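You operate a simulated robot arm through the tools that you are given. There is no shell and no other tool. Be economical: measure what you need, move in short steps, check, and stop when the job is done.

You are at the controls of a simulated two-armed robot. One attempt, no reset.

TASK
Seal the short carton with 60 mm tape ends, then switch the sealer off.
Fine: guides at 32, carton to the yellow mark, press start once and no other key.

The check looks at the end state, three seconds after you hand in, the way a careful person would. Anything else that was tipped, shoved, dropped, spilled or broken makes it a failure. Lids that push on must go on centred and level and be pressed home; caps that screw on are set level and turned clockwise until they are tight.

THE ROBOT
Two 7-joint arms with two-finger grippers on one trunk, on a base that drives. Base frame: it is fixed to the floor where the robot stands at the start and does not move with it; the origin is under the middle of the robot, x ahead of it, y to its left, z up. Readings come in m, degrees, newtons and seconds.
The left shoulder is at the start at [0.023, 0.188, 1.209], the right one opposite. With the tool pointing down near the work surface each hand reaches from about 0.1 to 0.7 m from the robot's upright axis, wherever it stands, measured 20 degrees to its own side. Places, roughly: guide slider [0.6, 0, 1]; sealer power key [0.4, -0.3, 1]; sealer start key [0.5, 0, 1]; sealer stop key [0.5, -0.1, 1]; short carton [0.5, -0.7, 0.6]; tape feed key [0.5, -0.1, 1]; tape knob [0.6, -0.2, 1]. Payload 2.2 kg a hand.
The TCP of each hand is the grasp point between the finger pads, 0.019 m short of the fingertips. In the tool frame z runs along the fingers and y along their closing line. Largest opening 0.116 m; the body of the gripper starts 0.07 m behind the TCP.
Orientation is told as [roll, pitch, yaw] about the base's x, y, z axes, in that order, counted from this pose: with the fingers straight down and closing along the base's y, the tool's x points along the base's -x, its y along +y and its z along -z.

THE INTERFACE
- The arms move only by the tool nudge_tool. It takes "left_deltas", "right_deltas" or both (then of equal length, played together; a hand with none holds still); each is a list of rows, each a list of 7 numbers: the shift along the tool's x, y, z in units of 300 mm (1.0 is 300 mm), then the turn, a rotation vector about the tool's x, y, z in units of 45 degrees (1.0 is 45 degrees), then the gripper command, from -1 (shut) to 1 (fully open), values between in proportion. In form: [[x, y, z, ax, ay, az, fingers], ...]. A call has 1 to 8 rows; each row is the pose to reach, as a shift and turn from the pose commanded when the call began, along the tool's axes at that moment. A call with a number of a shift or a turn outside -1 to 1 is refused whole. A row lasts 0.2 s, in which the tool goes at most 0.05 m and 8.6 degrees; a call with a longer step from one row to the next is refused whole, and so is a gripper value outside its range. A pose out of reach is approached as far as the arm can. The call stops where the force on the tool passes 90 N (or 10 N more than at its start, if that is more) or the arm is blocked; 0.2 s more then pass. The fingers move at their own pace and stop on an object; they squeeze with about 41 N. The grip force told is the motor's: it shows also when the fingers shut on nothing. Time passes only in rows, and 0.2 s behind the last, so rows that repeat a pose let the fingers close. It gives the time, the measured TCP pose, the force on the tool (base axes), the opening and the grip force at its end, in the units of the frame above (readings bear some noise), with the torque about the TCP (base axes, N m) and any sound that the robot's microphone picked up, and new pictures: "pictures" is both (left out), scene, wrist or none (wrist: the cameras of the hands that moved).
- Cameras (640 x 400 px; columns grow to the right, rows downward): "scene" is now at [0.126, -0.0711, 1.3947]; the picture's right is [-0.43, -0.90, -0.02], its down [-0.36, 0.19, -0.92] and it looks along [0.83, -0.39, -0.40] (base axes); focal length 219 px, centre (320, 200). "left" rides on the left gripper at [0.069, 0.015, -0.097] in its tool frame; the picture's right is [-0.21, 0.98, 0.00], its down [-0.76, -0.17, -0.63] and it looks along [-0.62, -0.14, 0.78] (tool axes); focal length 251 px, centre (320, 200). "right" rides on the right gripper at [0.069, -0.015, -0.097] in its tool frame; the picture's right is [0.21, 0.98, 0.00], its down [-0.76, 0.17, -0.63] and it looks along [-0.62, 0.14, 0.77] (tool axes); focal length 251 px, centre (320, 200). There is no depth. A picture from a camera that has moved, and an enlarged one, comes with that camera's place and axes in the base frame and with its lens.
- slide_trunk(by): slides the trunk up (or, below 0, down) by that many m; the arms and the scene camera ride with it, the base frame stays. It gives what a move gives, with no picture.
- roll_base(legs): drives the robot by 1 to 6 legs, each [ahead, left, turn to the left] in m, m and degrees, along the robot's own axes; the way and the turn of a leg run together, so that a leg with both is an arc; at most 1.5 m and 180 degrees a leg. The arms and the cameras ride along, it lands a little off, and it stops where it bumps. It gives what a move gives, and a new picture of the scene camera.
- turn_head(pan, tilt): turns the head with the scene camera to pan (to the left, within 80 degrees either way) and tilt (down, from -29 to 69), counted from straight ahead of the robot. It gives what a move gives, and a new picture of the scene camera.
- close_up(camera, box): a new picture of the part [left, top, right, bottom] of that camera's present view, enlarged. It takes no simulated time.
- close_job(): hands the job in; it is judged then, once.

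Work in short steps. Places have to be worked out from the pictures, the camera data and where the tool is seen: move nearer, look again, correct. Check each grasp and each placing, and mend what went wrong. You have 120 turns and 260 pictures in all, those below and enlarged ones among them. Open the grippers and draw the arms clear of the work before you hand the job in, unless the task says otherwise; then end with one line.

The tools are called after "Call:" as name(argument=value, ...) on one line, values as JSON. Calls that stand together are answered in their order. nudge_tool: Moves the arms, as the interface text tells. Its arguments: {"type":"object","properties":{"left_deltas":{"type":"array"},"right_deltas":{"type":"array"},"pictures":{"type":"string","enum":["both","scene","wrist","none"]}},"required":[]} The other tools are called the same way: slide_trunk (by) slides the trunk up or down; roll_base (legs) drives the base; turn_head (pan, tilt) turns the head that bears the scene camera; close_up (camera, box) takes an enlarged picture of a part of a camera's view; close_job () hands the job in.

At the start:

```text
clock: 0.0
left_eef_pos: [0.4005, -0.0547, 1.3177]
left_orientation: [1.1, -0.1, -0.1]
left_contact_force: [-0.2, -0.4, -0.6]
left_torque: [0.13, -0.01, 0.03]
left_finger_gap: 0.1162
left_finger_force: 0.0
right_eef_pos: [0.2801, -0.4104, 1.2666]
right_orientation: [1.3, 0.1, -0.1]
right_contact_force: [0.2, -0.5, -0.2]
right_torque: [0.08, 0.03, 0.01]
right_finger_gap: 0.1159
right_finger_force: 0.1
trunk travel left (down, up): [-0.35, 0.14]
robot x, y, heading: [0.001, -0.0083, 0.4]
head pan, tilt: [-25.5, 23.0]
```

scene: 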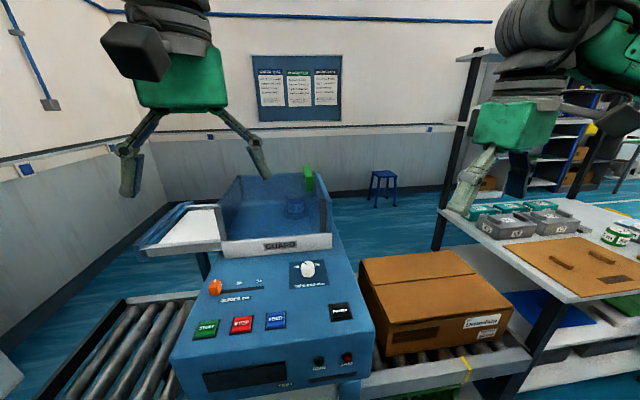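
right: 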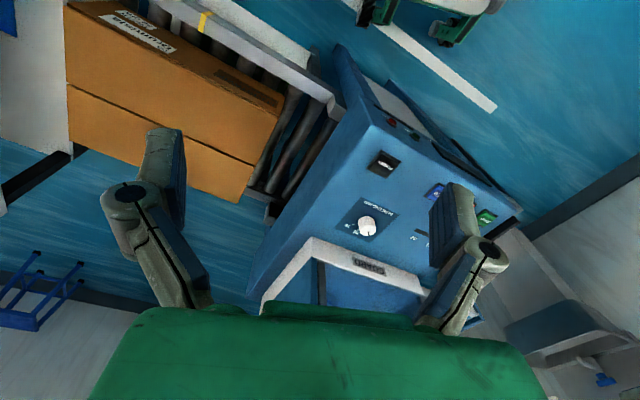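
left: 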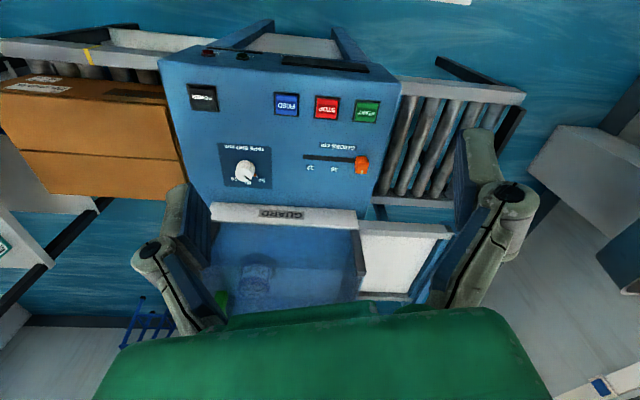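

I'll look closely at the sealer's panel and the carton first.

Call:
close_up(camera="scene", box=[170, 230, 380, 400])

Call:
close_up(camera="left", box=[160, 30, 420, 220])

Call:
close_up(camera="scene", box=[340, 230, 560, 400])

Call:
close_up(camera="scene", box=[240, 50, 350, 130])

```text
2.35 times, centred on (275, 315) of scene
camera zoom: at [0.126, -0.0711, 1.3947], right [-0.43, -0.9, -0.02], down [-0.36, 0.19, -0.92], along [0.83, -0.39, -0.4], focal length 515 px, centre (426, -71)
```

zoom: 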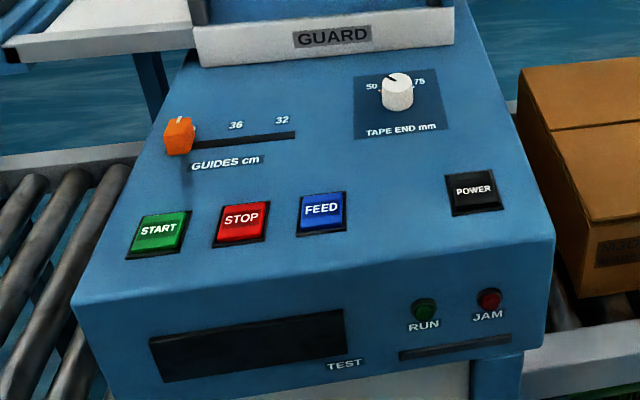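

```text
2.11 times, centred on (290, 125) of left
camera zoom: at [0.3324, -0.0403, 1.4145], right [0.22, 0.98, 0.02], down [0.76, -0.18, 0.63], along [0.62, -0.12, -0.78], focal length 529 px, centre (383, 358)
```

zoom: 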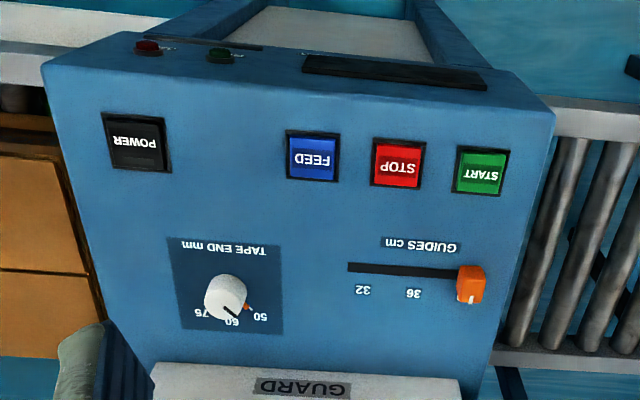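

```text
2.35 times, centred on (450, 315) of scene
camera zoom: at [0.126, -0.0711, 1.3947], right [-0.43, -0.9, -0.02], down [-0.36, 0.19, -0.92], along [0.83, -0.39, -0.4], focal length 515 px, centre (14, -71)
```

zoom: 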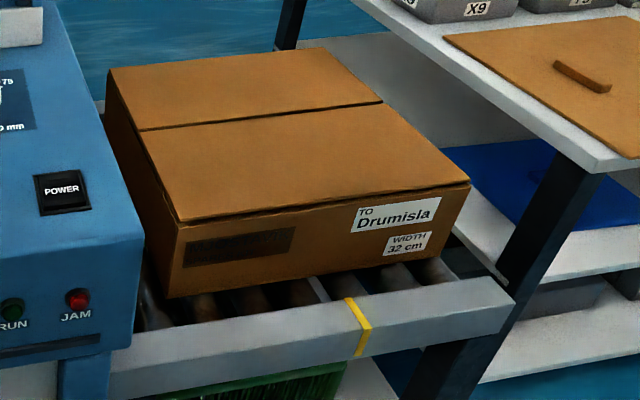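

```text
5.00 times, centred on (295, 90) of scene
camera zoom: at [0.126, -0.0711, 1.3947], right [-0.43, -0.9, -0.02], down [-0.36, 0.19, -0.92], along [0.83, -0.39, -0.4], focal length 1095 px, centre (445, 750)
```

zoom: 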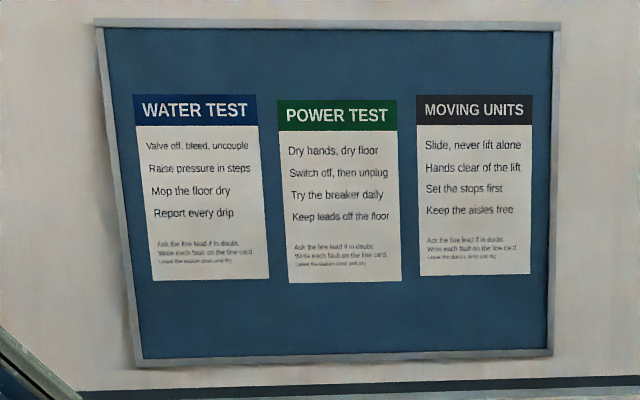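

The knob looks slightly off 60, the guide slider is wide open, and the carton is 32 cm wide. I'll look around for another carton, then at the panel from better angles.

Call:
turn_head(pan=-70, tilt=40)

Call:
close_up(camera="left", box=[210, 135, 280, 195])

Call:
close_up(camera="left", box=[180, 70, 230, 120])

```text
clock: 1.1
left_eef_pos: [0.3995, -0.031, 1.3189]
left_orientation: [-0.1, 0.1, -0.1]
left_contact_force: [-0.6, 0.5, -0.2]
left_torque: [-0.02, 0.01, 0.0]
left_finger_gap: 0.1161
left_finger_force: 0.0
right_eef_pos: [0.2783, -0.3854, 1.2748]
right_orientation: [0.2, 0.0, 0.0]
right_contact_force: [0.0, -0.4, -0.1]
right_torque: [-0.02, 0.01, 0.0]
right_finger_gap: 0.1161
right_finger_force: 0.1
trunk travel left (down, up): [-0.35, 0.14]
robot x, y, heading: [-0.0028, -0.006, -0.3]
head pan, tilt: [-70.0, 40.0]
camera scene: at [0.0716, -0.1007, 1.3683], right [-0.94, -0.34, 0.0], down [-0.22, 0.61, -0.76], along [0.26, -0.71, -0.65], focal length 219 px, centre (320, 200)
```

scene: 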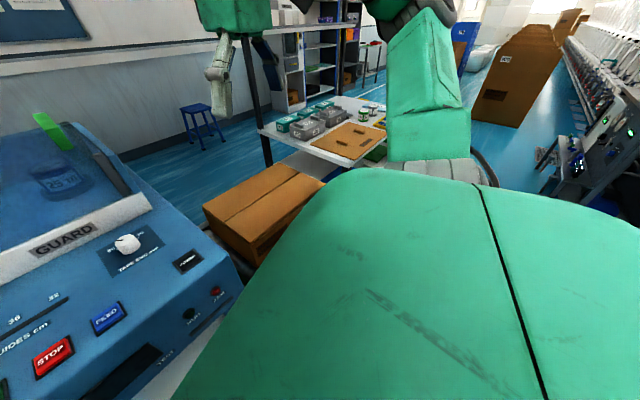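

```text
6.67 times, centred on (245, 165) of left
camera zoom: at [0.3305, -0.0149, 1.4161], right [0.22, 0.98, 0.0], down [0.76, -0.17, 0.63], along [0.62, -0.14, -0.77], focal length 1676 px, centre (820, 433)
```

zoom: 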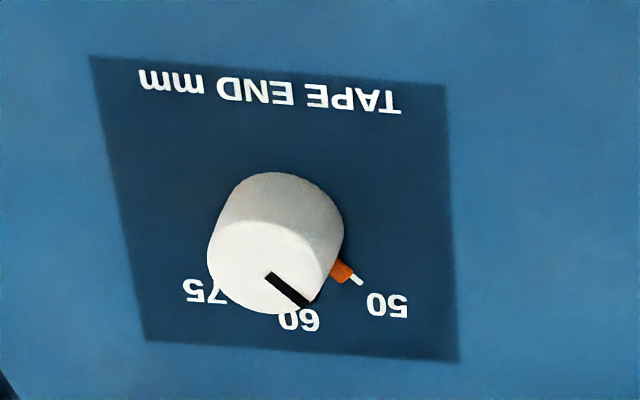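

```text
8.00 times, centred on (205, 95) of left
camera zoom: at [0.3305, -0.0149, 1.4161], right [0.22, 0.98, 0.0], down [0.76, -0.17, 0.63], along [0.62, -0.14, -0.77], focal length 2012 px, centre (1240, 1040)
```

zoom: 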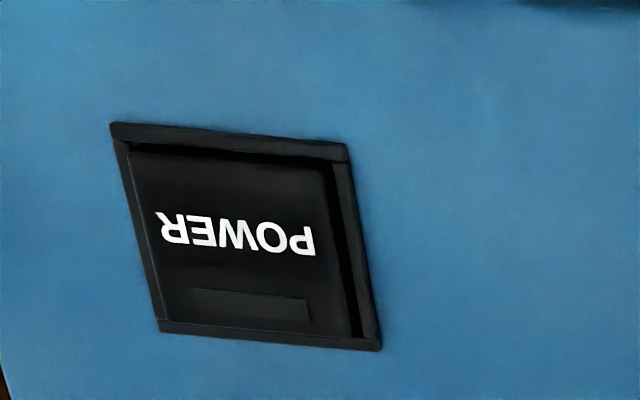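

The knob's orange pointer is at 50. I'll check the display and lamps on the front for the power state.

Call:
turn_head(pan=-20, tilt=45)

Call:
close_up(camera="scene", box=[140, 120, 420, 330])

Call:
close_up(camera="right", box=[60, 0, 360, 200])

```text
clock: 2.3
left_eef_pos: [0.3987, -0.0054, 1.319]
left_orientation: [-0.8, 0.0, 0.0]
left_contact_force: [0.5, 0.1, 0.8]
left_torque: [-0.08, 0.05, -0.02]
left_finger_gap: 0.116
left_finger_force: 0.0
right_eef_pos: [0.2791, -0.3638, 1.2794]
right_orientation: [-0.8, 0.0, -0.1]
right_contact_force: [-0.2, 0.8, -0.6]
right_torque: [0.0, 0.02, -0.04]
right_finger_gap: 0.116
right_finger_force: 0.0
trunk travel left (down, up): [-0.35, 0.14]
robot x, y, heading: [0.0004, -0.003, 0.2]
head pan, tilt: [-20.0, 45.0]
camera scene: at [0.1187, -0.0096, 1.3624], right [-0.34, -0.94, 0.01], down [-0.67, 0.23, -0.71], along [0.66, -0.25, -0.7], focal length 219 px, centre (320, 200)
```

scene: 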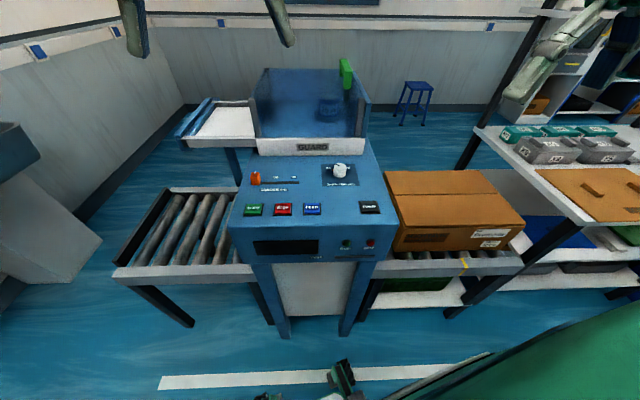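

```text
1.90 times, centred on (280, 225) of scene
camera zoom: at [0.1187, -0.0096, 1.3624], right [-0.34, -0.94, 0.01], down [-0.67, 0.23, -0.71], along [0.66, -0.25, -0.7], focal length 417 px, centre (396, 152)
```

zoom: 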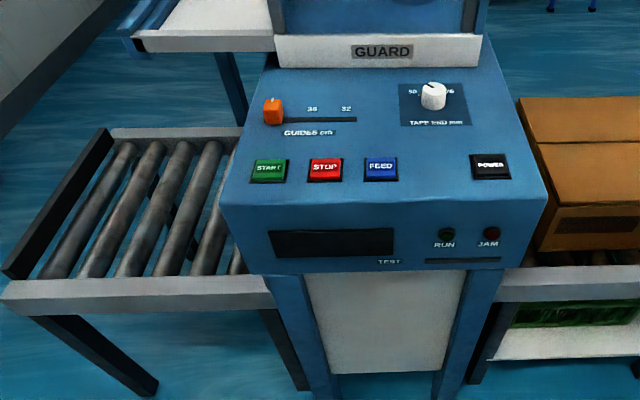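

```text
2.00 times, centred on (210, 100) of right
camera zoom: at [0.2099, -0.3764, 1.3768], right [-0.21, 0.98, -0.01], down [0.76, 0.17, 0.63], along [0.62, 0.12, -0.78], focal length 503 px, centre (540, 400)
```

zoom: 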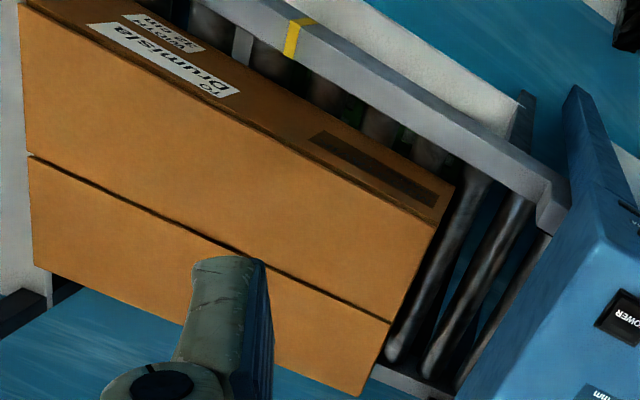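

Everything on the sealer is dark, so it is probably off. I'll move the right hand out over the carton to see where it stands against the yellow mark.

Call:
nudge_tool(right_deltas=[[0.05, -0.14, 0, 0, 0, 0, 1], [0.1, -0.28, 0, 0, 0, 0, 1], [0.15, -0.42, 0, 0, 0, 0, 1], [0.2, -0.56, 0, 0, 0, 0, 1], [0.25, -0.7, 0, 0, 0, 0, 1], [0.3, -0.84, 0, 0, 0, 0, 1]], pictures="both")

```text
clock: 3.9
left_eef_pos: [0.3942, -0.006, 1.3213]
left_orientation: [-1.1, -0.2, -0.3]
left_contact_force: [0.3, 0.8, 1.2]
left_torque: [-0.1, 0.02, -0.02]
left_finger_gap: 0.116
left_finger_force: 0.0
right_eef_pos: [0.3611, -0.5927, 1.2613]
right_orientation: [-1.0, -0.2, -0.1]
right_contact_force: [0.0, 1.0, 0.5]
right_torque: [-0.05, -0.03, 0.01]
right_finger_gap: 0.1159
right_finger_force: 0.1
right hand out of reach, approached as far as the arm can: row 1, 2, 3, 4, 5, 6
trunk travel left (down, up): [-0.35, 0.14]
robot x, y, heading: [0.0038, -0.0055, 0.1]
head pan, tilt: [-20.0, 45.0]
stopped in row 6 (right hand): the arm was blocked; the commanded pose is now the measured one
camera scene: at [0.1179, -0.0381, 1.3622], right [-0.34, -0.94, 0.0], down [-0.67, 0.24, -0.71], along [0.66, -0.24, -0.71], focal length 219 px, centre (320, 200)
camera right: at [0.2923, -0.6052, 1.3566], right [-0.21, 0.98, -0.02], down [0.76, 0.18, 0.63], along [0.62, 0.12, -0.78], focal length 251 px, centre (320, 200)
```

scene: 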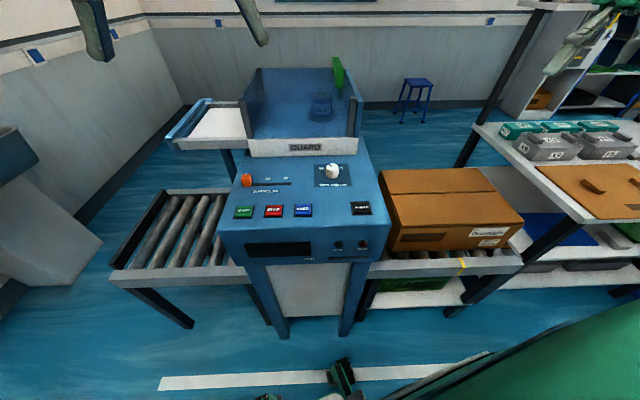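
right: 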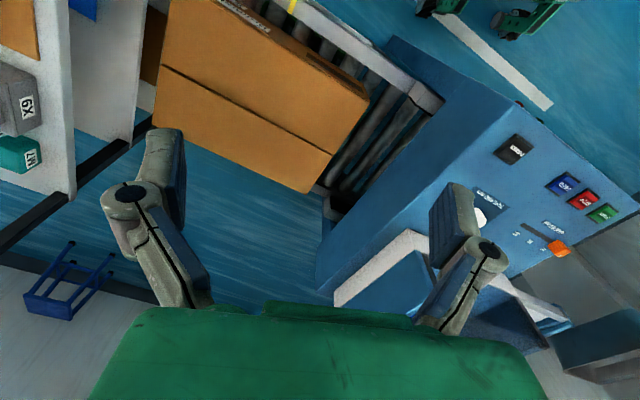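

The robot seems to sway between readings, and the right arm is near its reach limit. I'll draw it back in and watch the readings as I do.

Call:
nudge_tool(right_deltas=[[0.05, 0.14, 0, 0, 0, 0, 1], [0.1, 0.28, 0, 0, 0, 0, 1], [0.15, 0.42, 0, 0, 0, 0, 1], [0.2, 0.56, 0, 0, 0, 0, 1], [0.25, 0.7, 0, 0, 0, 0, 1]], pictures="none")

Call:
nudge_tool(right_deltas=[[0, 0, 0, 0, 0, 0, 1]], left_deltas=[[0, 0, 0, 0, 0, 0, 1]], pictures="none")

Call:
nudge_tool(right_deltas=[[0, 0, 0, 0, 0, 0, 1]], left_deltas=[[0, 0, 0, 0, 0, 0, 1]], pictures="none")

Call:
nudge_tool(right_deltas=[[0, 0, 0, 0, 0, 0, 1]], left_deltas=[[0, 0, 0, 0, 0, 0, 1]], pictures="none")

```text
clock: 5.1
left_eef_pos: [0.3946, -0.0073, 1.3212]
left_orientation: [-0.9, -0.1, -0.2]
left_contact_force: [-0.8, 1.1, 0.0]
left_torque: [-0.09, -0.04, -0.01]
left_finger_gap: 0.1158
left_finger_force: 0.0
right_eef_pos: [0.2881, -0.3814, 1.2538]
right_orientation: [-0.8, 0.1, -0.2]
right_contact_force: [0.0, 0.1, 0.1]
right_torque: [-0.05, 0.03, 0.02]
right_finger_gap: 0.1159
right_finger_force: 0.2
right hand out of reach, approached as far as the arm can: row 1, 2
trunk travel left (down, up): [-0.35, 0.14]
robot x, y, heading: [-0.0028, -0.0074, 0.0]
head pan, tilt: [-20.0, 45.0]
```

```text
clock: 5.5
left_eef_pos: [0.3946, -0.0461, 1.3197]
left_orientation: [0.5, -0.2, -0.3]
left_contact_force: [0.2, -0.9, -0.9]
left_torque: [0.11, -0.02, 0.03]
left_finger_gap: 0.116
left_finger_force: 0.0
right_eef_pos: [0.2881, -0.4171, 1.2434]
right_orientation: [0.7, 0.0, -0.5]
right_contact_force: [0.5, -0.3, -0.9]
right_torque: [0.0, 0.01, 0.02]
right_finger_gap: 0.1159
right_finger_force: 0.0
trunk travel left (down, up): [-0.35, 0.14]
robot x, y, heading: [-0.0005, -0.0133, -0.2]
head pan, tilt: [-20.0, 45.0]
```

```text
clock: 6.1
left_eef_pos: [0.3931, -0.0301, 1.3202]
left_orientation: [0.0, -0.2, -0.1]
left_contact_force: [-0.3, -1.0, -0.1]
left_torque: [0.07, -0.01, 0.0]
left_finger_gap: 0.1157
left_finger_force: 0.1
right_eef_pos: [0.2852, -0.401, 1.2469]
right_orientation: [0.1, -0.1, -0.2]
right_contact_force: [-0.3, -0.7, -1.5]
right_torque: [0.04, -0.02, -0.01]
right_finger_gap: 0.1158
right_finger_force: 0.0
trunk travel left (down, up): [-0.35, 0.14]
robot x, y, heading: [-0.0025, -0.0089, -0.2]
head pan, tilt: [-20.0, 45.0]
stopped in row 1 (left hand): the arm was blocked; the commanded pose is now the measured one
```

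```text
clock: 6.5
left_eef_pos: [0.3946, -0.0115, 1.3221]
left_orientation: [-0.7, -0.2, -0.1]
left_contact_force: [-0.2, 0.1, -0.7]
left_torque: [-0.03, -0.01, -0.01]
left_finger_gap: 0.116
left_finger_force: 0.0
right_eef_pos: [0.2863, -0.3861, 1.2509]
right_orientation: [-0.4, -0.1, -0.2]
right_contact_force: [1.0, -0.9, 0.4]
right_torque: [0.0, -0.03, 0.0]
right_finger_gap: 0.116
right_finger_force: 0.0
trunk travel left (down, up): [-0.35, 0.14]
robot x, y, heading: [0.0015, 0.0029, -0.2]
head pan, tilt: [-20.0, 45.0]
```

The whole robot is rocking sideways. I'll wait still for a while to see whether it dies down.

Call:
nudge_tool(left_deltas=[[0, 0, 0, 0, 0, 0, 1], [0, 0, 0, 0, 0, 0, 1], [0, 0, 0, 0, 0, 0, 1], [0, 0, 0, 0, 0, 0, 1], [0, 0, 0, 0, 0, 0, 1], [0, 0, 0, 0, 0, 0, 1], [0, 0, 0, 0, 0, 0, 1], [0, 0, 0, 0, 0, 0, 1]], pictures="none")

Call:
nudge_tool(left_deltas=[[0, 0, 0, 0, 0, 0, 1]], pictures="none")

Call:
nudge_tool(left_deltas=[[0, 0, 0, 0, 0, 0, 1]], pictures="none")

Call:
nudge_tool(left_deltas=[[0, 0, 0, 0, 0, 0, 1]], pictures="none")

Call:
nudge_tool(left_deltas=[[0, 0, 0, 0, 0, 0, 1]], pictures="none")

Call:
nudge_tool(left_deltas=[[0, 0, 0, 0, 0, 0, 1]], pictures="none")

```text
clock: 8.3
left_eef_pos: [0.3945, -0.0089, 1.3209]
left_orientation: [-0.8, -0.2, -0.1]
left_contact_force: [0.0, 1.0, -0.9]
left_torque: [0.0, 0.05, 0.03]
left_finger_gap: 0.1161
left_finger_force: 0.1
right_eef_pos: [0.2857, -0.3825, 1.2513]
right_orientation: [-0.7, 0.0, -0.1]
right_contact_force: [-0.6, -0.1, -0.1]
right_torque: [0.01, 0.0, -0.01]
right_finger_gap: 0.1161
right_finger_force: 0.1
trunk travel left (down, up): [-0.35, 0.14]
robot x, y, heading: [0.0011, -0.0003, -0.1]
head pan, tilt: [-20.0, 45.0]
```

```text
clock: 8.7
left_eef_pos: [0.3942, -0.0154, 1.3209]
left_orientation: [-0.6, -0.3, 0.0]
left_contact_force: [0.2, -0.6, 0.1]
left_torque: [-0.04, 0.03, -0.01]
left_finger_gap: 0.116
left_finger_force: 0.1
right_eef_pos: [0.2865, -0.3877, 1.2505]
right_orientation: [-0.6, -0.1, -0.3]
right_contact_force: [-0.7, 0.7, 0.9]
right_torque: [-0.01, 0.0, 0.03]
right_finger_gap: 0.1159
right_finger_force: 0.1
trunk travel left (down, up): [-0.35, 0.14]
robot x, y, heading: [-0.0003, -0.0059, -0.3]
head pan, tilt: [-20.0, 45.0]
```

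```text
clock: 9.1
left_eef_pos: [0.3934, -0.033, 1.3205]
left_orientation: [0.2, -0.3, -0.2]
left_contact_force: [-0.7, -0.8, 0.2]
left_torque: [0.08, -0.01, 0.04]
left_finger_gap: 0.1162
left_finger_force: 0.0
right_eef_pos: [0.2851, -0.4023, 1.246]
right_orientation: [0.3, -0.2, -0.3]
right_contact_force: [0.4, 0.8, 0.0]
right_torque: [0.01, 0.0, -0.02]
right_finger_gap: 0.1159
right_finger_force: 0.0
trunk travel left (down, up): [-0.35, 0.14]
robot x, y, heading: [0.0015, -0.0061, 0.0]
head pan, tilt: [-20.0, 45.0]
```

```text
clock: 9.5
left_eef_pos: [0.393, 0.0076, 1.3215]
left_orientation: [-1.5, -0.3, 0.1]
left_contact_force: [-0.2, 0.5, 0.5]
left_torque: [-0.09, 0.01, -0.02]
left_finger_gap: 0.116
left_finger_force: 0.0
right_eef_pos: [0.2858, -0.3674, 1.2552]
right_orientation: [-1.4, -0.1, -0.1]
right_contact_force: [-0.1, 0.4, 0.9]
right_torque: [0.03, 0.0, 0.05]
right_finger_gap: 0.1158
right_finger_force: 0.0
trunk travel left (down, up): [-0.35, 0.14]
robot x, y, heading: [0.0034, -0.001, -0.5]
head pan, tilt: [-20.0, 45.0]
```

```text
clock: 10.1
left_eef_pos: [0.3918, 0.0025, 1.3221]
left_orientation: [-1.6, -0.4, -0.2]
left_contact_force: [0.8, 1.0, -0.1]
left_torque: [-0.09, 0.03, -0.01]
left_finger_gap: 0.1158
left_finger_force: 0.0
right_eef_pos: [0.2834, -0.37, 1.256]
right_orientation: [-1.5, -0.1, -0.3]
right_contact_force: [-0.5, 1.1, 0.3]
right_torque: [-0.06, 0.02, 0.01]
right_finger_gap: 0.1159
right_finger_force: 0.0
trunk travel left (down, up): [-0.35, 0.14]
robot x, y, heading: [0.0011, -0.0062, -0.1]
head pan, tilt: [-20.0, 45.0]
stopped in row 1 (left hand): the arm was blocked; the commanded pose is now the measured one
```

```text
clock: 10.5
left_eef_pos: [0.3918, -0.0234, 1.3204]
left_orientation: [-0.6, -0.3, -0.4]
left_contact_force: [0.2, 0.5, -0.8]
left_torque: [0.0, 0.03, -0.02]
left_finger_gap: 0.1156
left_finger_force: 0.0
right_eef_pos: [0.2838, -0.3949, 1.2517]
right_orientation: [-0.4, -0.1, -0.4]
right_contact_force: [0.3, -0.1, 0.2]
right_torque: [0.0, 0.02, 0.01]
right_finger_gap: 0.116
right_finger_force: 0.0
trunk travel left (down, up): [-0.35, 0.14]
robot x, y, heading: [-0.0039, -0.0115, -0.2]
head pan, tilt: [-20.0, 45.0]
```

The rocking persists at roughly ±3 cm at hand height. I place START at about (.507, .015, .97), POWER at (.42, -.25), the knob at (.568, -.238, .98) and the slider at (.603, -.008), with the machine yawed about 18°. I'll lower the trunk and see if the rocking shrinks.

Call:
slide_trunk(by=-0.15)

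Call:
nudge_tool(left_deltas=[[0, 0, 0, 0, 0, 0, -1], [0, 0, 0, 0, 0, 0, -1]], pictures="none")

Call:
nudge_tool(left_deltas=[[0, 0, 0, 0, 0, 0, -1]], pictures="none")

Call:
nudge_tool(left_deltas=[[0, 0, 0, 0, 0, 0, -1], [0, 0, 0, 0, 0, 0, -1]], pictures="none")

Call:
nudge_tool(left_deltas=[[0, 0, 0, 0, 0, 0, -1]], pictures="none")

```text
clock: 12.2
left_eef_pos: [0.391, -0.0311, 1.1716]
left_orientation: [-0.2, -0.4, -0.3]
left_contact_force: [0.1, -1.2, 0.1]
left_torque: [0.07, -0.01, -0.01]
left_finger_gap: 0.1161
left_finger_force: 0.0
right_eef_pos: [0.2835, -0.4016, 1.0985]
right_orientation: [0.1, -0.2, -0.4]
right_contact_force: [-0.1, -0.6, -0.5]
right_torque: [0.04, -0.02, 0.0]
right_finger_gap: 0.1163
right_finger_force: 0.0
trunk travel left (down, up): [-0.2, 0.29]
robot x, y, heading: [-0.0017, -0.0113, -0.2]
head pan, tilt: [-20.0, 45.0]
```

```text
clock: 13.1
left_eef_pos: [0.3886, -0.0127, 1.1731]
left_orientation: [-0.6, -0.3, -0.1]
left_contact_force: [-0.2, -1.7, -0.7]
left_torque: [0.08, -0.03, -0.03]
left_finger_gap: 0.0
left_finger_force: 28.6
right_eef_pos: [0.2812, -0.385, 1.101]
right_orientation: [-0.4, -0.2, -0.2]
right_contact_force: [0.0, -0.9, 0.0]
right_torque: [0.06, -0.04, 0.02]
right_finger_gap: 0.1159
right_finger_force: 0.0
trunk travel left (down, up): [-0.2, 0.29]
robot x, y, heading: [0.0008, -0.0022, -0.2]
head pan, tilt: [-20.0, 45.0]
stopped in row 2 (left hand): the arm was blocked; the commanded pose is now the measured one
```

```text
clock: 13.4
left_eef_pos: [0.3894, 0.0046, 1.1734]
left_orientation: [-1.3, -0.4, -0.1]
left_contact_force: [-0.5, 0.5, 0.5]
left_torque: [-0.04, 0.0, 0.03]
left_finger_gap: 0.0001
left_finger_force: 28.2
right_eef_pos: [0.2811, -0.3696, 1.1054]
right_orientation: [-1.2, -0.3, -0.1]
right_contact_force: [-0.3, 0.6, 0.1]
right_torque: [-0.04, 0.03, 0.01]
right_finger_gap: 0.116
right_finger_force: 0.0
trunk travel left (down, up): [-0.2, 0.29]
robot x, y, heading: [0.0008, 0.004, -0.0]
head pan, tilt: [-20.0, 45.0]
```

```text
clock: 14.2
left_eef_pos: [0.387, -0.0087, 1.1748]
left_orientation: [-1.0, -0.5, -0.3]
left_contact_force: [0.5, 1.3, 0.3]
left_torque: [-0.04, -0.04, -0.02]
left_finger_gap: 0.0001
left_finger_force: 28.7
right_eef_pos: [0.2801, -0.3808, 1.1049]
right_orientation: [-0.7, -0.4, -0.3]
right_contact_force: [0.0, 0.4, -0.2]
right_torque: [0.01, 0.01, -0.01]
right_finger_gap: 0.1158
right_finger_force: 0.0
trunk travel left (down, up): [-0.2, 0.29]
robot x, y, heading: [0.0049, -0.0067, 0.2]
head pan, tilt: [-20.0, 45.0]
stopped in row 2 (left hand): the arm was blocked; the commanded pose is now the measured one
```

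```text
clock: 14.7
left_eef_pos: [0.3876, -0.0093, 1.1716]
left_orientation: [-1.0, -0.4, -0.2]
left_contact_force: [-0.8, 1.1, -0.3]
left_torque: [0.04, -0.04, -0.02]
left_finger_gap: 0.0
left_finger_force: 28.4
right_eef_pos: [0.2813, -0.3806, 1.1064]
right_orientation: [-0.9, -0.3, -0.3]
right_contact_force: [1.0, -1.0, -0.1]
right_torque: [-0.03, 0.01, -0.01]
right_finger_gap: 0.1161
right_finger_force: 0.0
trunk travel left (down, up): [-0.2, 0.29]
robot x, y, heading: [0.0022, -0.0093, -0.0]
head pan, tilt: [-20.0, 45.0]
```

The rocking continues, so I'll work with it. I'll bring the right hand above the knob with its closing line square to the pointer (yaw about +27°) and look.

Call:
nudge_tool(right_deltas=[[-0.11, 0.055, 0, 0, 0, -0.07, 1], [-0.22, 0.11, 0, 0, 0, -0.14, 1], [-0.33, 0.165, 0, 0, 0, -0.22, 1], [-0.44, 0.22, 0, 0, 0, -0.3, 1], [-0.55, 0.28, 0, 0, 0, -0.38, 1], [-0.66, 0.34, 0, 0, 0, -0.46, 1], [-0.77, 0.4, 0, 0, 0, -0.53, 1], [-0.86, 0.45, 0, 0, 0, -0.6, 1]], pictures="both")

```text
clock: 16.4
left_eef_pos: [0.3884, -0.0291, 1.1717]
left_orientation: [-0.1, -0.3, -0.4]
left_contact_force: [0.2, -0.6, -0.8]
left_torque: [0.13, -0.02, -0.02]
left_finger_gap: 0.0
left_finger_force: 28.9
right_eef_pos: [0.5431, -0.271, 1.1021]
right_orientation: [-0.2, -0.2, 26.4]
right_contact_force: [0.2, -1.5, -0.4]
right_torque: [0.09, -0.02, 0.02]
right_finger_gap: 0.116
right_finger_force: 0.1
trunk travel left (down, up): [-0.2, 0.29]
robot x, y, heading: [-0.0013, -0.0144, -0.1]
head pan, tilt: [-20.0, 45.0]
camera scene: at [0.1212, -0.0484, 1.2115], right [-0.34, -0.94, -0.01], down [-0.67, 0.25, -0.7], along [0.66, -0.24, -0.71], focal length 219 px, centre (320, 200)
camera right: at [0.4868, -0.314, 1.1977], right [-0.63, 0.78, 0.0], down [0.6, 0.49, 0.64], along [0.5, 0.4, -0.77], focal length 251 px, centre (320, 200)
```

scene: 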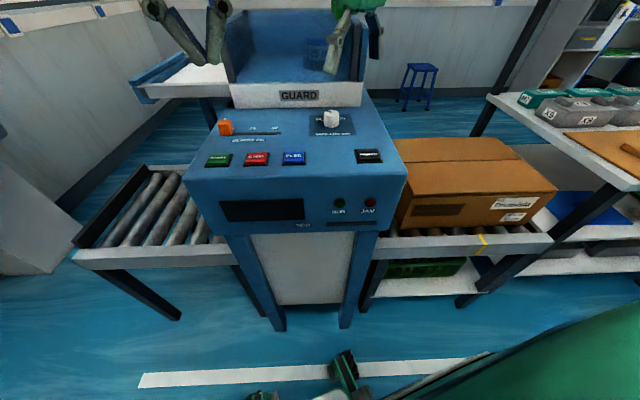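
right: 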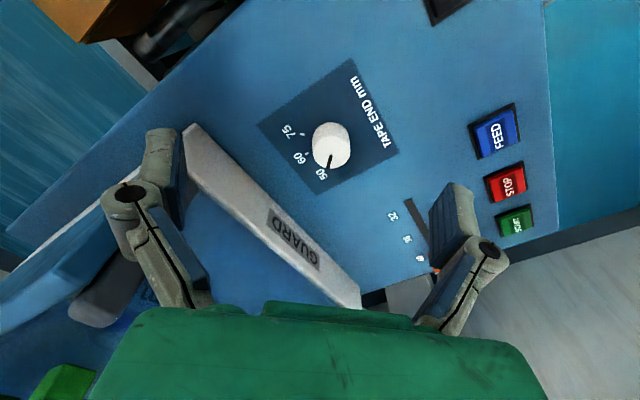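

The knob top centre computes to (.567, -.238). A close-up will give the tick angles.

Call:
close_up(camera="right", box=[250, 60, 410, 200])

Call:
close_up(camera="scene", box=[200, 60, 400, 190])

```text
2.86 times, centred on (330, 130) of right
camera zoom: at [0.4868, -0.314, 1.1977], right [-0.63, 0.78, 0.0], down [0.6, 0.49, 0.64], along [0.5, 0.4, -0.77], focal length 718 px, centre (291, 400)
```

zoom: 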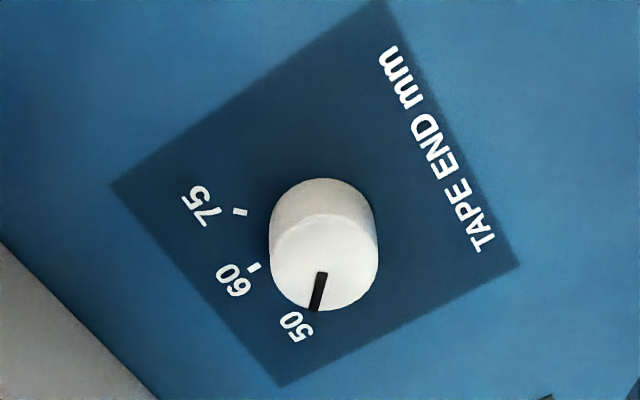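

```text
3.08 times, centred on (300, 125) of scene
camera zoom: at [0.1212, -0.0484, 1.2115], right [-0.34, -0.94, -0.01], down [-0.67, 0.25, -0.7], along [0.66, -0.24, -0.71], focal length 674 px, centre (382, 431)
```

zoom: 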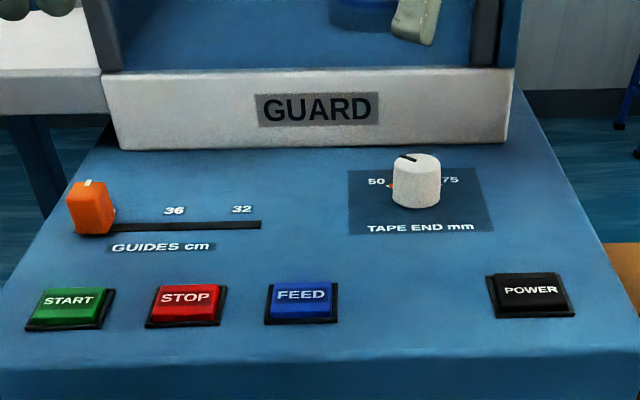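

The pointer is near heading +32° and the 60 tick near -8°, so about 40° clockwise. I'll go down to just above the knob and check alignment.

Call:
nudge_tool(right_deltas=[[-0.05, 0.006, 0.08, 0, 0, 0, 0.6], [-0.095, 0.012, 0.16, 0, 0, 0, 0.6], [-0.095, 0.012, 0.21, 0, 0, 0, 0.6]], pictures="wrist")

```text
clock: 17.2
left_eef_pos: [0.3877, -0.0235, 1.172]
left_orientation: [-0.3, -0.4, -0.4]
left_contact_force: [-0.1, -0.8, -0.6]
left_torque: [0.07, -0.04, 0.0]
left_finger_gap: 0.0
left_finger_force: 28.8
right_eef_pos: [0.5634, -0.2471, 1.0411]
right_orientation: [-0.4, -0.2, 26.6]
right_contact_force: [0.7, -1.3, -0.8]
right_torque: [0.02, 0.01, -0.03]
right_finger_gap: 0.0928
right_finger_force: 0.1
trunk travel left (down, up): [-0.2, 0.29]
robot x, y, heading: [-0.0003, -0.0115, -0.2]
head pan, tilt: [-20.0, 45.0]
camera right: at [0.5087, -0.2896, 1.1362], right [-0.63, 0.78, -0.01], down [0.6, 0.49, 0.63], along [0.5, 0.4, -0.77], focal length 251 px, centre (320, 200)
```

right: 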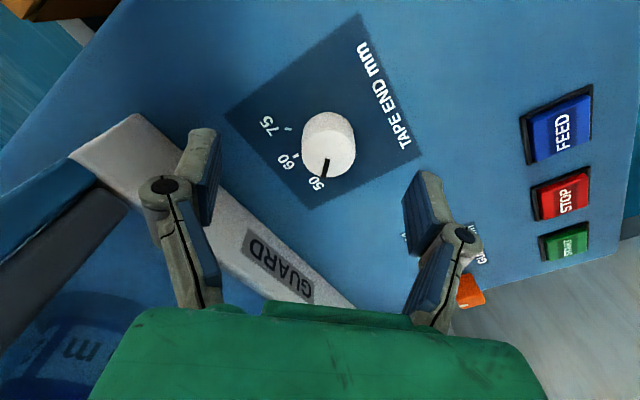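

Aligned within a centimetre. Descend to z ≈ .988 and close on the knob.

Call:
nudge_tool(right_deltas=[[-0.02, 0.012, 0.09, 0, 0, 0, 0.6], [-0.02, 0.012, 0.177, 0, 0, 0, 0.6], [-0.02, 0.012, 0.177, 0, 0, 0, -1], [-0.02, 0.012, 0.177, 0, 0, 0, -1], [-0.02, 0.012, 0.177, 0, 0, 0, -1]], pictures="wrist")

```text
clock: 18.4
left_eef_pos: [0.3878, -0.0091, 1.1733]
left_orientation: [-1.0, -0.4, -0.3]
left_contact_force: [-0.1, 0.7, 0.1]
left_torque: [-0.03, -0.01, 0.01]
left_finger_gap: 0.0
left_finger_force: 28.6
right_eef_pos: [0.5691, -0.2362, 0.9915]
right_orientation: [-1.5, 0.4, 26.0]
right_contact_force: [17.3, -39.4, 24.6]
right_torque: [-1.21, 0.78, -0.08]
right_finger_gap: 0.0355
right_finger_force: 45.2
trunk travel left (down, up): [-0.2, 0.29]
robot x, y, heading: [-0.0003, -0.0077, -0.0]
head pan, tilt: [-20.0, 45.0]
camera right: at [0.5132, -0.2763, 1.0873], right [-0.62, 0.78, -0.02], down [0.6, 0.5, 0.62], along [0.5, 0.37, -0.78], focal length 251 px, centre (320, 200)
```

right: 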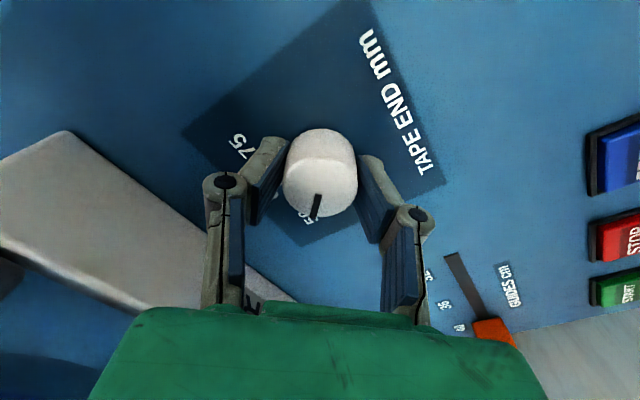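

Gripped, opening 35 mm. Now turn clockwise about 40°.

Call:
nudge_tool(right_deltas=[[0, 0, 0, 0, 0, 0.17, -1], [0, 0, 0, 0, 0, 0.34, -1], [0, 0, 0, 0, 0, 0.51, -1], [0, 0, 0, 0, 0, 0.68, -1], [0, 0, 0, 0, 0, 0.85, -1], [0, 0, 0, 0, 0, 0.85, -1]], pictures="wrist")

```text
clock: 19.9
left_eef_pos: [0.3865, -0.0161, 1.1729]
left_orientation: [-0.6, -0.6, -0.3]
left_contact_force: [-1.0, -0.7, 0.4]
left_torque: [-0.03, -0.02, 0.0]
left_finger_gap: 0.0
left_finger_force: 28.9
right_eef_pos: [0.5679, -0.2374, 0.9902]
right_orientation: [-0.7, -1.1, -12.1]
right_contact_force: [13.7, -47.0, 34.5]
right_torque: [-0.53, 0.03, 0.01]
right_finger_gap: 0.0354
right_finger_force: 45.4
trunk travel left (down, up): [-0.2, 0.29]
robot x, y, heading: [0.0024, -0.0041, -0.2]
head pan, tilt: [-20.0, 45.0]
camera right: at [0.4965, -0.2357, 1.0852], right [0.0, 1.0, -0.01], down [0.76, 0.01, 0.64], along [0.64, -0.01, -0.76], focal length 251 px, centre (320, 200)
```

right: 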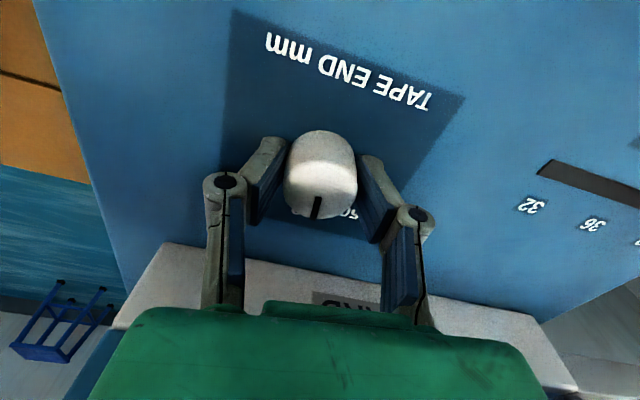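

Turned 38°. Release and rise to check the pointer.

Call:
nudge_tool(right_deltas=[[0, 0, 0, 0, 0, 0, 0.4], [0, 0, 0, 0, 0, 0, 0.6], [0, 0, -0.13, 0, 0, 0, 0.6], [0.05, 0, -0.28, 0, 0, 0, 0.6], [0.1, 0, -0.4, 0, 0, 0, 0.6]], pictures="wrist")

Call:
close_up(camera="right", box=[240, 60, 400, 200])

Call:
close_up(camera="scene", box=[290, 90, 390, 160])

```text
clock: 21.1
left_eef_pos: [0.3868, 0.0004, 1.1743]
left_orientation: [-1.4, -0.5, -0.2]
left_contact_force: [-0.2, 1.0, 1.0]
left_torque: [-0.05, 0.01, 0.0]
left_finger_gap: 0.0002
left_finger_force: 28.4
right_eef_pos: [0.5362, -0.2098, 1.1125]
right_orientation: [-1.1, -0.6, -11.5]
right_contact_force: [-0.8, 0.8, -0.4]
right_torque: [-0.09, -0.01, 0.01]
right_finger_gap: 0.0929
right_finger_force: 0.1
trunk travel left (down, up): [-0.2, 0.29]
robot x, y, heading: [0.0022, -0.0046, -0.2]
head pan, tilt: [-20.0, 45.0]
camera right: at [0.4662, -0.2082, 1.208], right [-0.02, 1.0, -0.02], down [0.77, 0.03, 0.64], along [0.64, -0.01, -0.77], focal length 251 px, centre (320, 200)
```

right: 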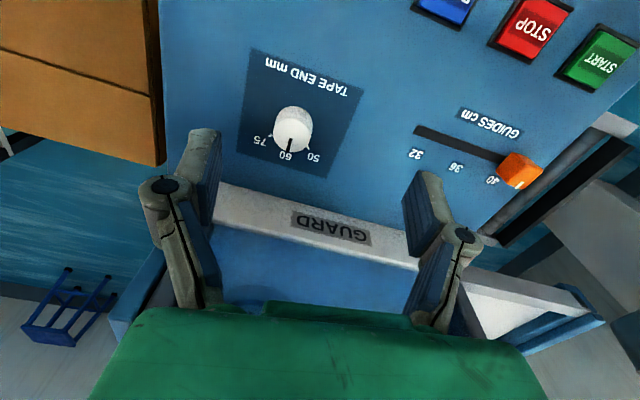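

```text
2.86 times, centred on (320, 130) of right
camera zoom: at [0.4662, -0.2082, 1.208], right [-0.02, 1.0, -0.02], down [0.77, 0.03, 0.64], along [0.64, -0.01, -0.77], focal length 718 px, centre (320, 400)
```

zoom: 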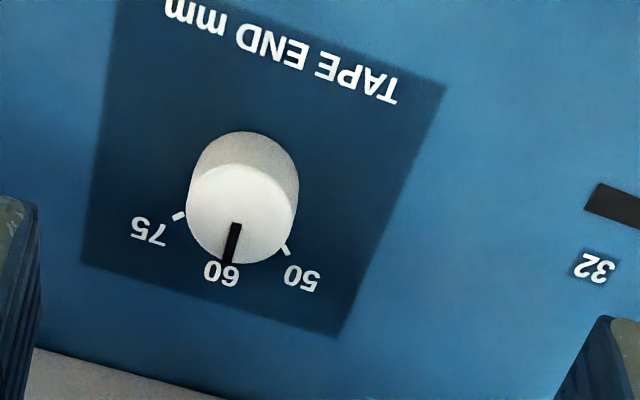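

```text
5.71 times, centred on (340, 125) of scene
camera zoom: at [0.1187, -0.0262, 1.2123], right [-0.34, -0.94, 0.01], down [-0.67, 0.24, -0.71], along [0.66, -0.25, -0.71], focal length 1251 px, centre (206, 629)
```

zoom: 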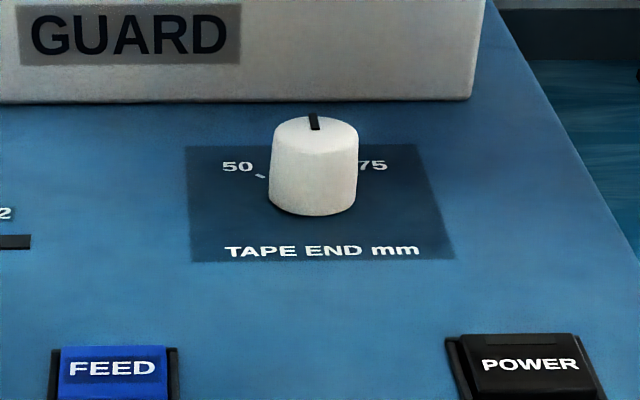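

The pointer is close to 60, but the view is oblique. I'll raise the hand and move it forward so the camera looks nearly straight down.

Call:
nudge_tool(right_deltas=[[0, 0, -0.15, 0, 0, 0, 0.6], [-0.07, -0.05, -0.28, 0, 0, 0, 0.6], [-0.19, -0.1, -0.33, 0, 0, 0, 0.6], [-0.3, -0.1, -0.33, 0, 0, 0, 0.6]], pictures="wrist")

```text
clock: 22.1
left_eef_pos: [0.3884, -0.0038, 1.1717]
left_orientation: [-1.3, -0.4, -0.2]
left_contact_force: [0.1, 0.8, 0.3]
left_torque: [-0.04, 0.01, -0.02]
left_finger_gap: 0.0001
left_finger_force: 28.5
right_eef_pos: [0.6212, -0.2593, 1.2104]
right_orientation: [-1.1, -0.7, -11.4]
right_contact_force: [-0.3, -0.4, 1.1]
right_torque: [-0.05, 0.01, -0.02]
right_finger_gap: 0.0929
right_finger_force: 0.0
trunk travel left (down, up): [-0.2, 0.29]
robot x, y, heading: [-0.0009, -0.01, -0.0]
head pan, tilt: [-20.0, 45.0]
camera right: at [0.5498, -0.2578, 1.3058], right [-0.02, 1.0, -0.02], down [0.77, 0.03, 0.64], along [0.64, 0.0, -0.77], focal length 251 px, centre (320, 200)
```

right: 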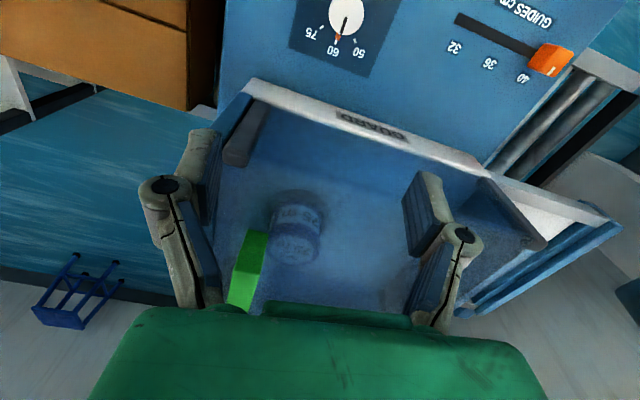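

Call:
close_up(camera="right", box=[290, 0, 400, 70])

```text
5.71 times, centred on (345, 35) of right
camera zoom: at [0.5498, -0.2578, 1.3058], right [-0.02, 1.0, -0.02], down [0.77, 0.03, 0.64], along [0.64, 0.0, -0.77], focal length 1437 px, centre (177, 1143)
```

zoom: 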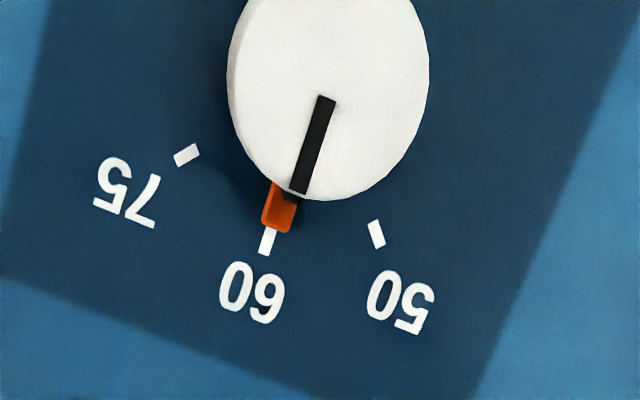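

The orange pointer meets the 60 tick within about 1–2°, so the knob is done. Now I'll draw the right hand back and bring the closed left fingers to the +y side of the guide slider.

Call:
nudge_tool(left_deltas=[[-0.11, 0.025, 0, 0, 0, 0.06, -1], [-0.22, 0.05, 0, 0, 0, 0.12, -1], [-0.33, 0.075, 0.04, 0, 0, 0.18, -1], [-0.44, 0.1, 0.08, 0, 0, 0.24, -1], [-0.55, 0.125, 0.14, 0, 0, 0.3, -1], [-0.66, 0.15, 0.2, 0, 0, 0.36, -1], [-0.777, 0.173, 0.27, 0, 0, 0.4, -1]], right_deltas=[[0.1, -0.08, 0, 0, 0, 0, 0.6], [0.2, -0.16, 0, 0, 0, 0, 0.6], [0.3, -0.24, 0, 0, 0, 0, 0.6], [0.42, -0.33, 0, 0, 0, 0, 0.6], [0.52, -0.42, 0, 0, 0, 0, 0.6], [0.62, -0.5, 0, 0, 0, 0, 0.6], [0.73, -0.59, 0, 0, 0, 0, 0.6]], pictures="both")

```text
clock: 23.6
left_eef_pos: [0.6235, 0.0422, 1.0955]
left_orientation: [-0.8, -0.8, -18.3]
left_contact_force: [0.4, -0.8, -0.5]
left_torque: [-0.05, 0.0, -0.04]
left_finger_gap: 0.0002
left_finger_force: 28.2
right_eef_pos: [0.3681, -0.3951, 1.2076]
right_orientation: [-0.8, -0.5, -11.4]
right_contact_force: [-0.1, 0.0, -0.6]
right_torque: [-0.01, 0.0, 0.03]
right_finger_gap: 0.0929
right_finger_force: 0.0
trunk travel left (down, up): [-0.2, 0.29]
robot x, y, heading: [-0.0005, -0.0108, -0.1]
head pan, tilt: [-20.0, 45.0]
camera scene: at [0.1202, -0.0375, 1.2118], right [-0.34, -0.94, 0.0], down [-0.67, 0.24, -0.7], along [0.66, -0.24, -0.71], focal length 219 px, centre (320, 200)
camera right: at [0.2975, -0.394, 1.3029], right [-0.02, 1.0, -0.01], down [0.77, 0.02, 0.64], along [0.64, 0.0, -0.77], focal length 251 px, centre (320, 200)
camera left: at [0.5629, 0.0808, 1.1904], right [0.51, 0.86, -0.01], down [0.66, -0.38, 0.65], along [0.55, -0.34, -0.76], focal length 251 px, centre (320, 200)
```

scene: 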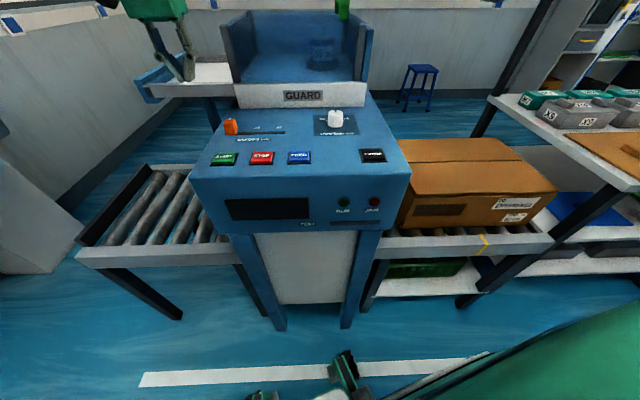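
right: 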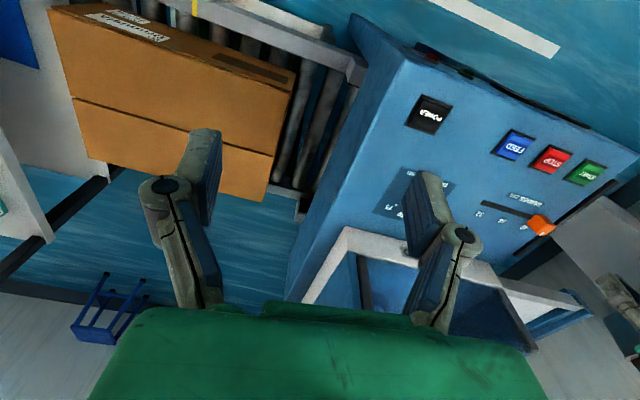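
left: 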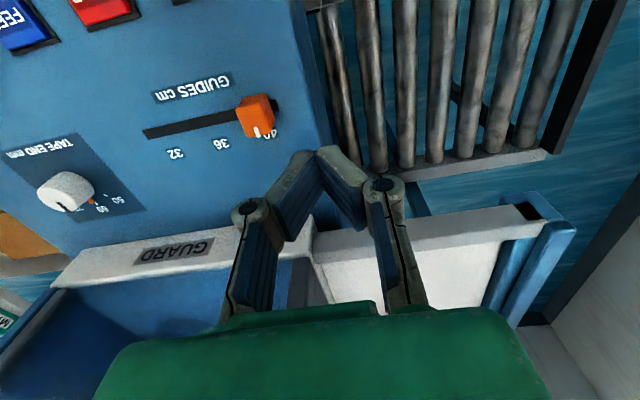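

The slider is at (.605, -.010), the "32" mark is about 0.104 m further along the slot, and the slot ends just beyond it. I'll lower the closed fingers beside the handle and push about 8 cm along the slot.

Call:
nudge_tool(left_deltas=[[0, 0, 0.12, 0, 0, 0, -1], [0, 0, 0.24, 0, 0, 0, -1], [0, 0, 0.345, 0, 0, 0, -1], [0, -0.1, 0.345, 0, 0, 0, -1], [0, -0.2, 0.345, 0, 0, 0, -1], [0, -0.28, 0.345, 0, 0, 0, -1], [0, -0.35, 0.345, 0, 0, 0, -1]], pictures="wrist")

```text
clock: 25.2
left_eef_pos: [0.5972, -0.047, 0.994]
left_orientation: [-1.7, -0.6, -16.8]
left_contact_force: [-0.3, 0.3, -0.4]
left_torque: [-0.03, -0.02, -0.03]
left_finger_gap: 0.0
left_finger_force: 28.6
right_eef_pos: [0.3688, -0.3965, 1.2093]
right_orientation: [-0.8, -0.5, -11.4]
right_contact_force: [1.1, -0.1, 0.4]
right_torque: [-0.01, 0.02, 0.0]
right_finger_gap: 0.093
right_finger_force: 0.1
trunk travel left (down, up): [-0.2, 0.29]
robot x, y, heading: [0.0003, -0.0069, -0.0]
head pan, tilt: [-20.0, 45.0]
camera left: at [0.5367, -0.0105, 1.0885], right [0.49, 0.87, -0.03], down [0.67, -0.36, 0.65], along [0.55, -0.33, -0.76], focal length 251 px, centre (320, 200)
```

left: 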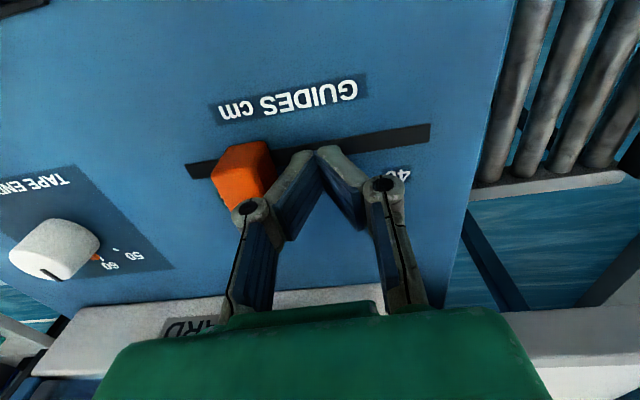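

The slider is nearly there, with about 1.5–3 cm left. I'll push gently further.

Call:
nudge_tool(left_deltas=[[0, -0.04, 0, 0, 0, 0, -1], [0, -0.07, 0, 0, 0, 0, -1], [0, -0.07, 0, 0, 0, 0, -1]], pictures="wrist")

Call:
close_up(camera="scene", box=[200, 100, 310, 170])

```text
clock: 26.1
left_eef_pos: [0.5901, -0.0713, 0.9918]
left_orientation: [-1.5, -0.3, -17.2]
left_contact_force: [3.0, 4.6, -0.4]
left_torque: [-0.04, 0.0, 0.04]
left_finger_gap: 0.0
left_finger_force: 28.2
right_eef_pos: [0.3688, -0.3973, 1.2082]
right_orientation: [-0.6, -0.4, -11.5]
right_contact_force: [-0.7, -0.3, -0.4]
right_torque: [0.06, 0.0, 0.02]
right_finger_gap: 0.0928
right_finger_force: 0.0
trunk travel left (down, up): [-0.2, 0.29]
robot x, y, heading: [-0.0006, -0.0071, 0.3]
head pan, tilt: [-20.0, 45.0]
camera left: at [0.5298, -0.0336, 1.0862], right [0.49, 0.87, -0.02], down [0.67, -0.37, 0.64], along [0.55, -0.33, -0.77], focal length 251 px, centre (320, 200)
```

left: 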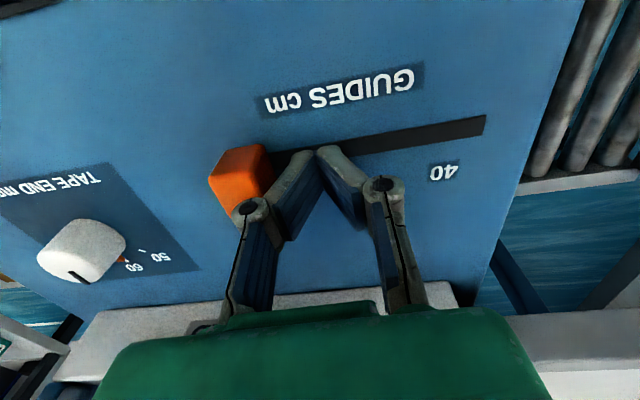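

```text
5.71 times, centred on (255, 135) of scene
camera zoom: at [0.1208, -0.0372, 1.2118], right [-0.34, -0.94, 0.0], down [-0.67, 0.24, -0.7], along [0.66, -0.24, -0.71], focal length 1251 px, centre (691, 571)
```

zoom: 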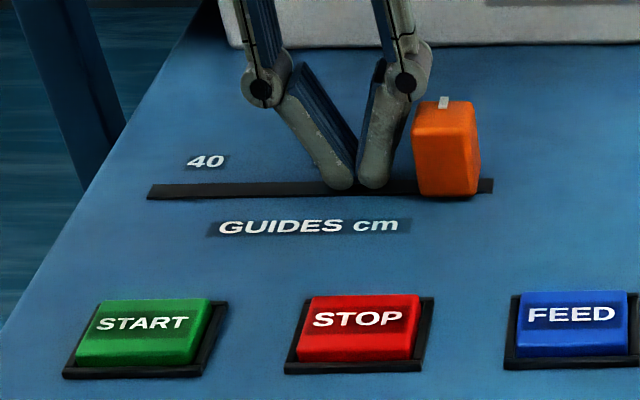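

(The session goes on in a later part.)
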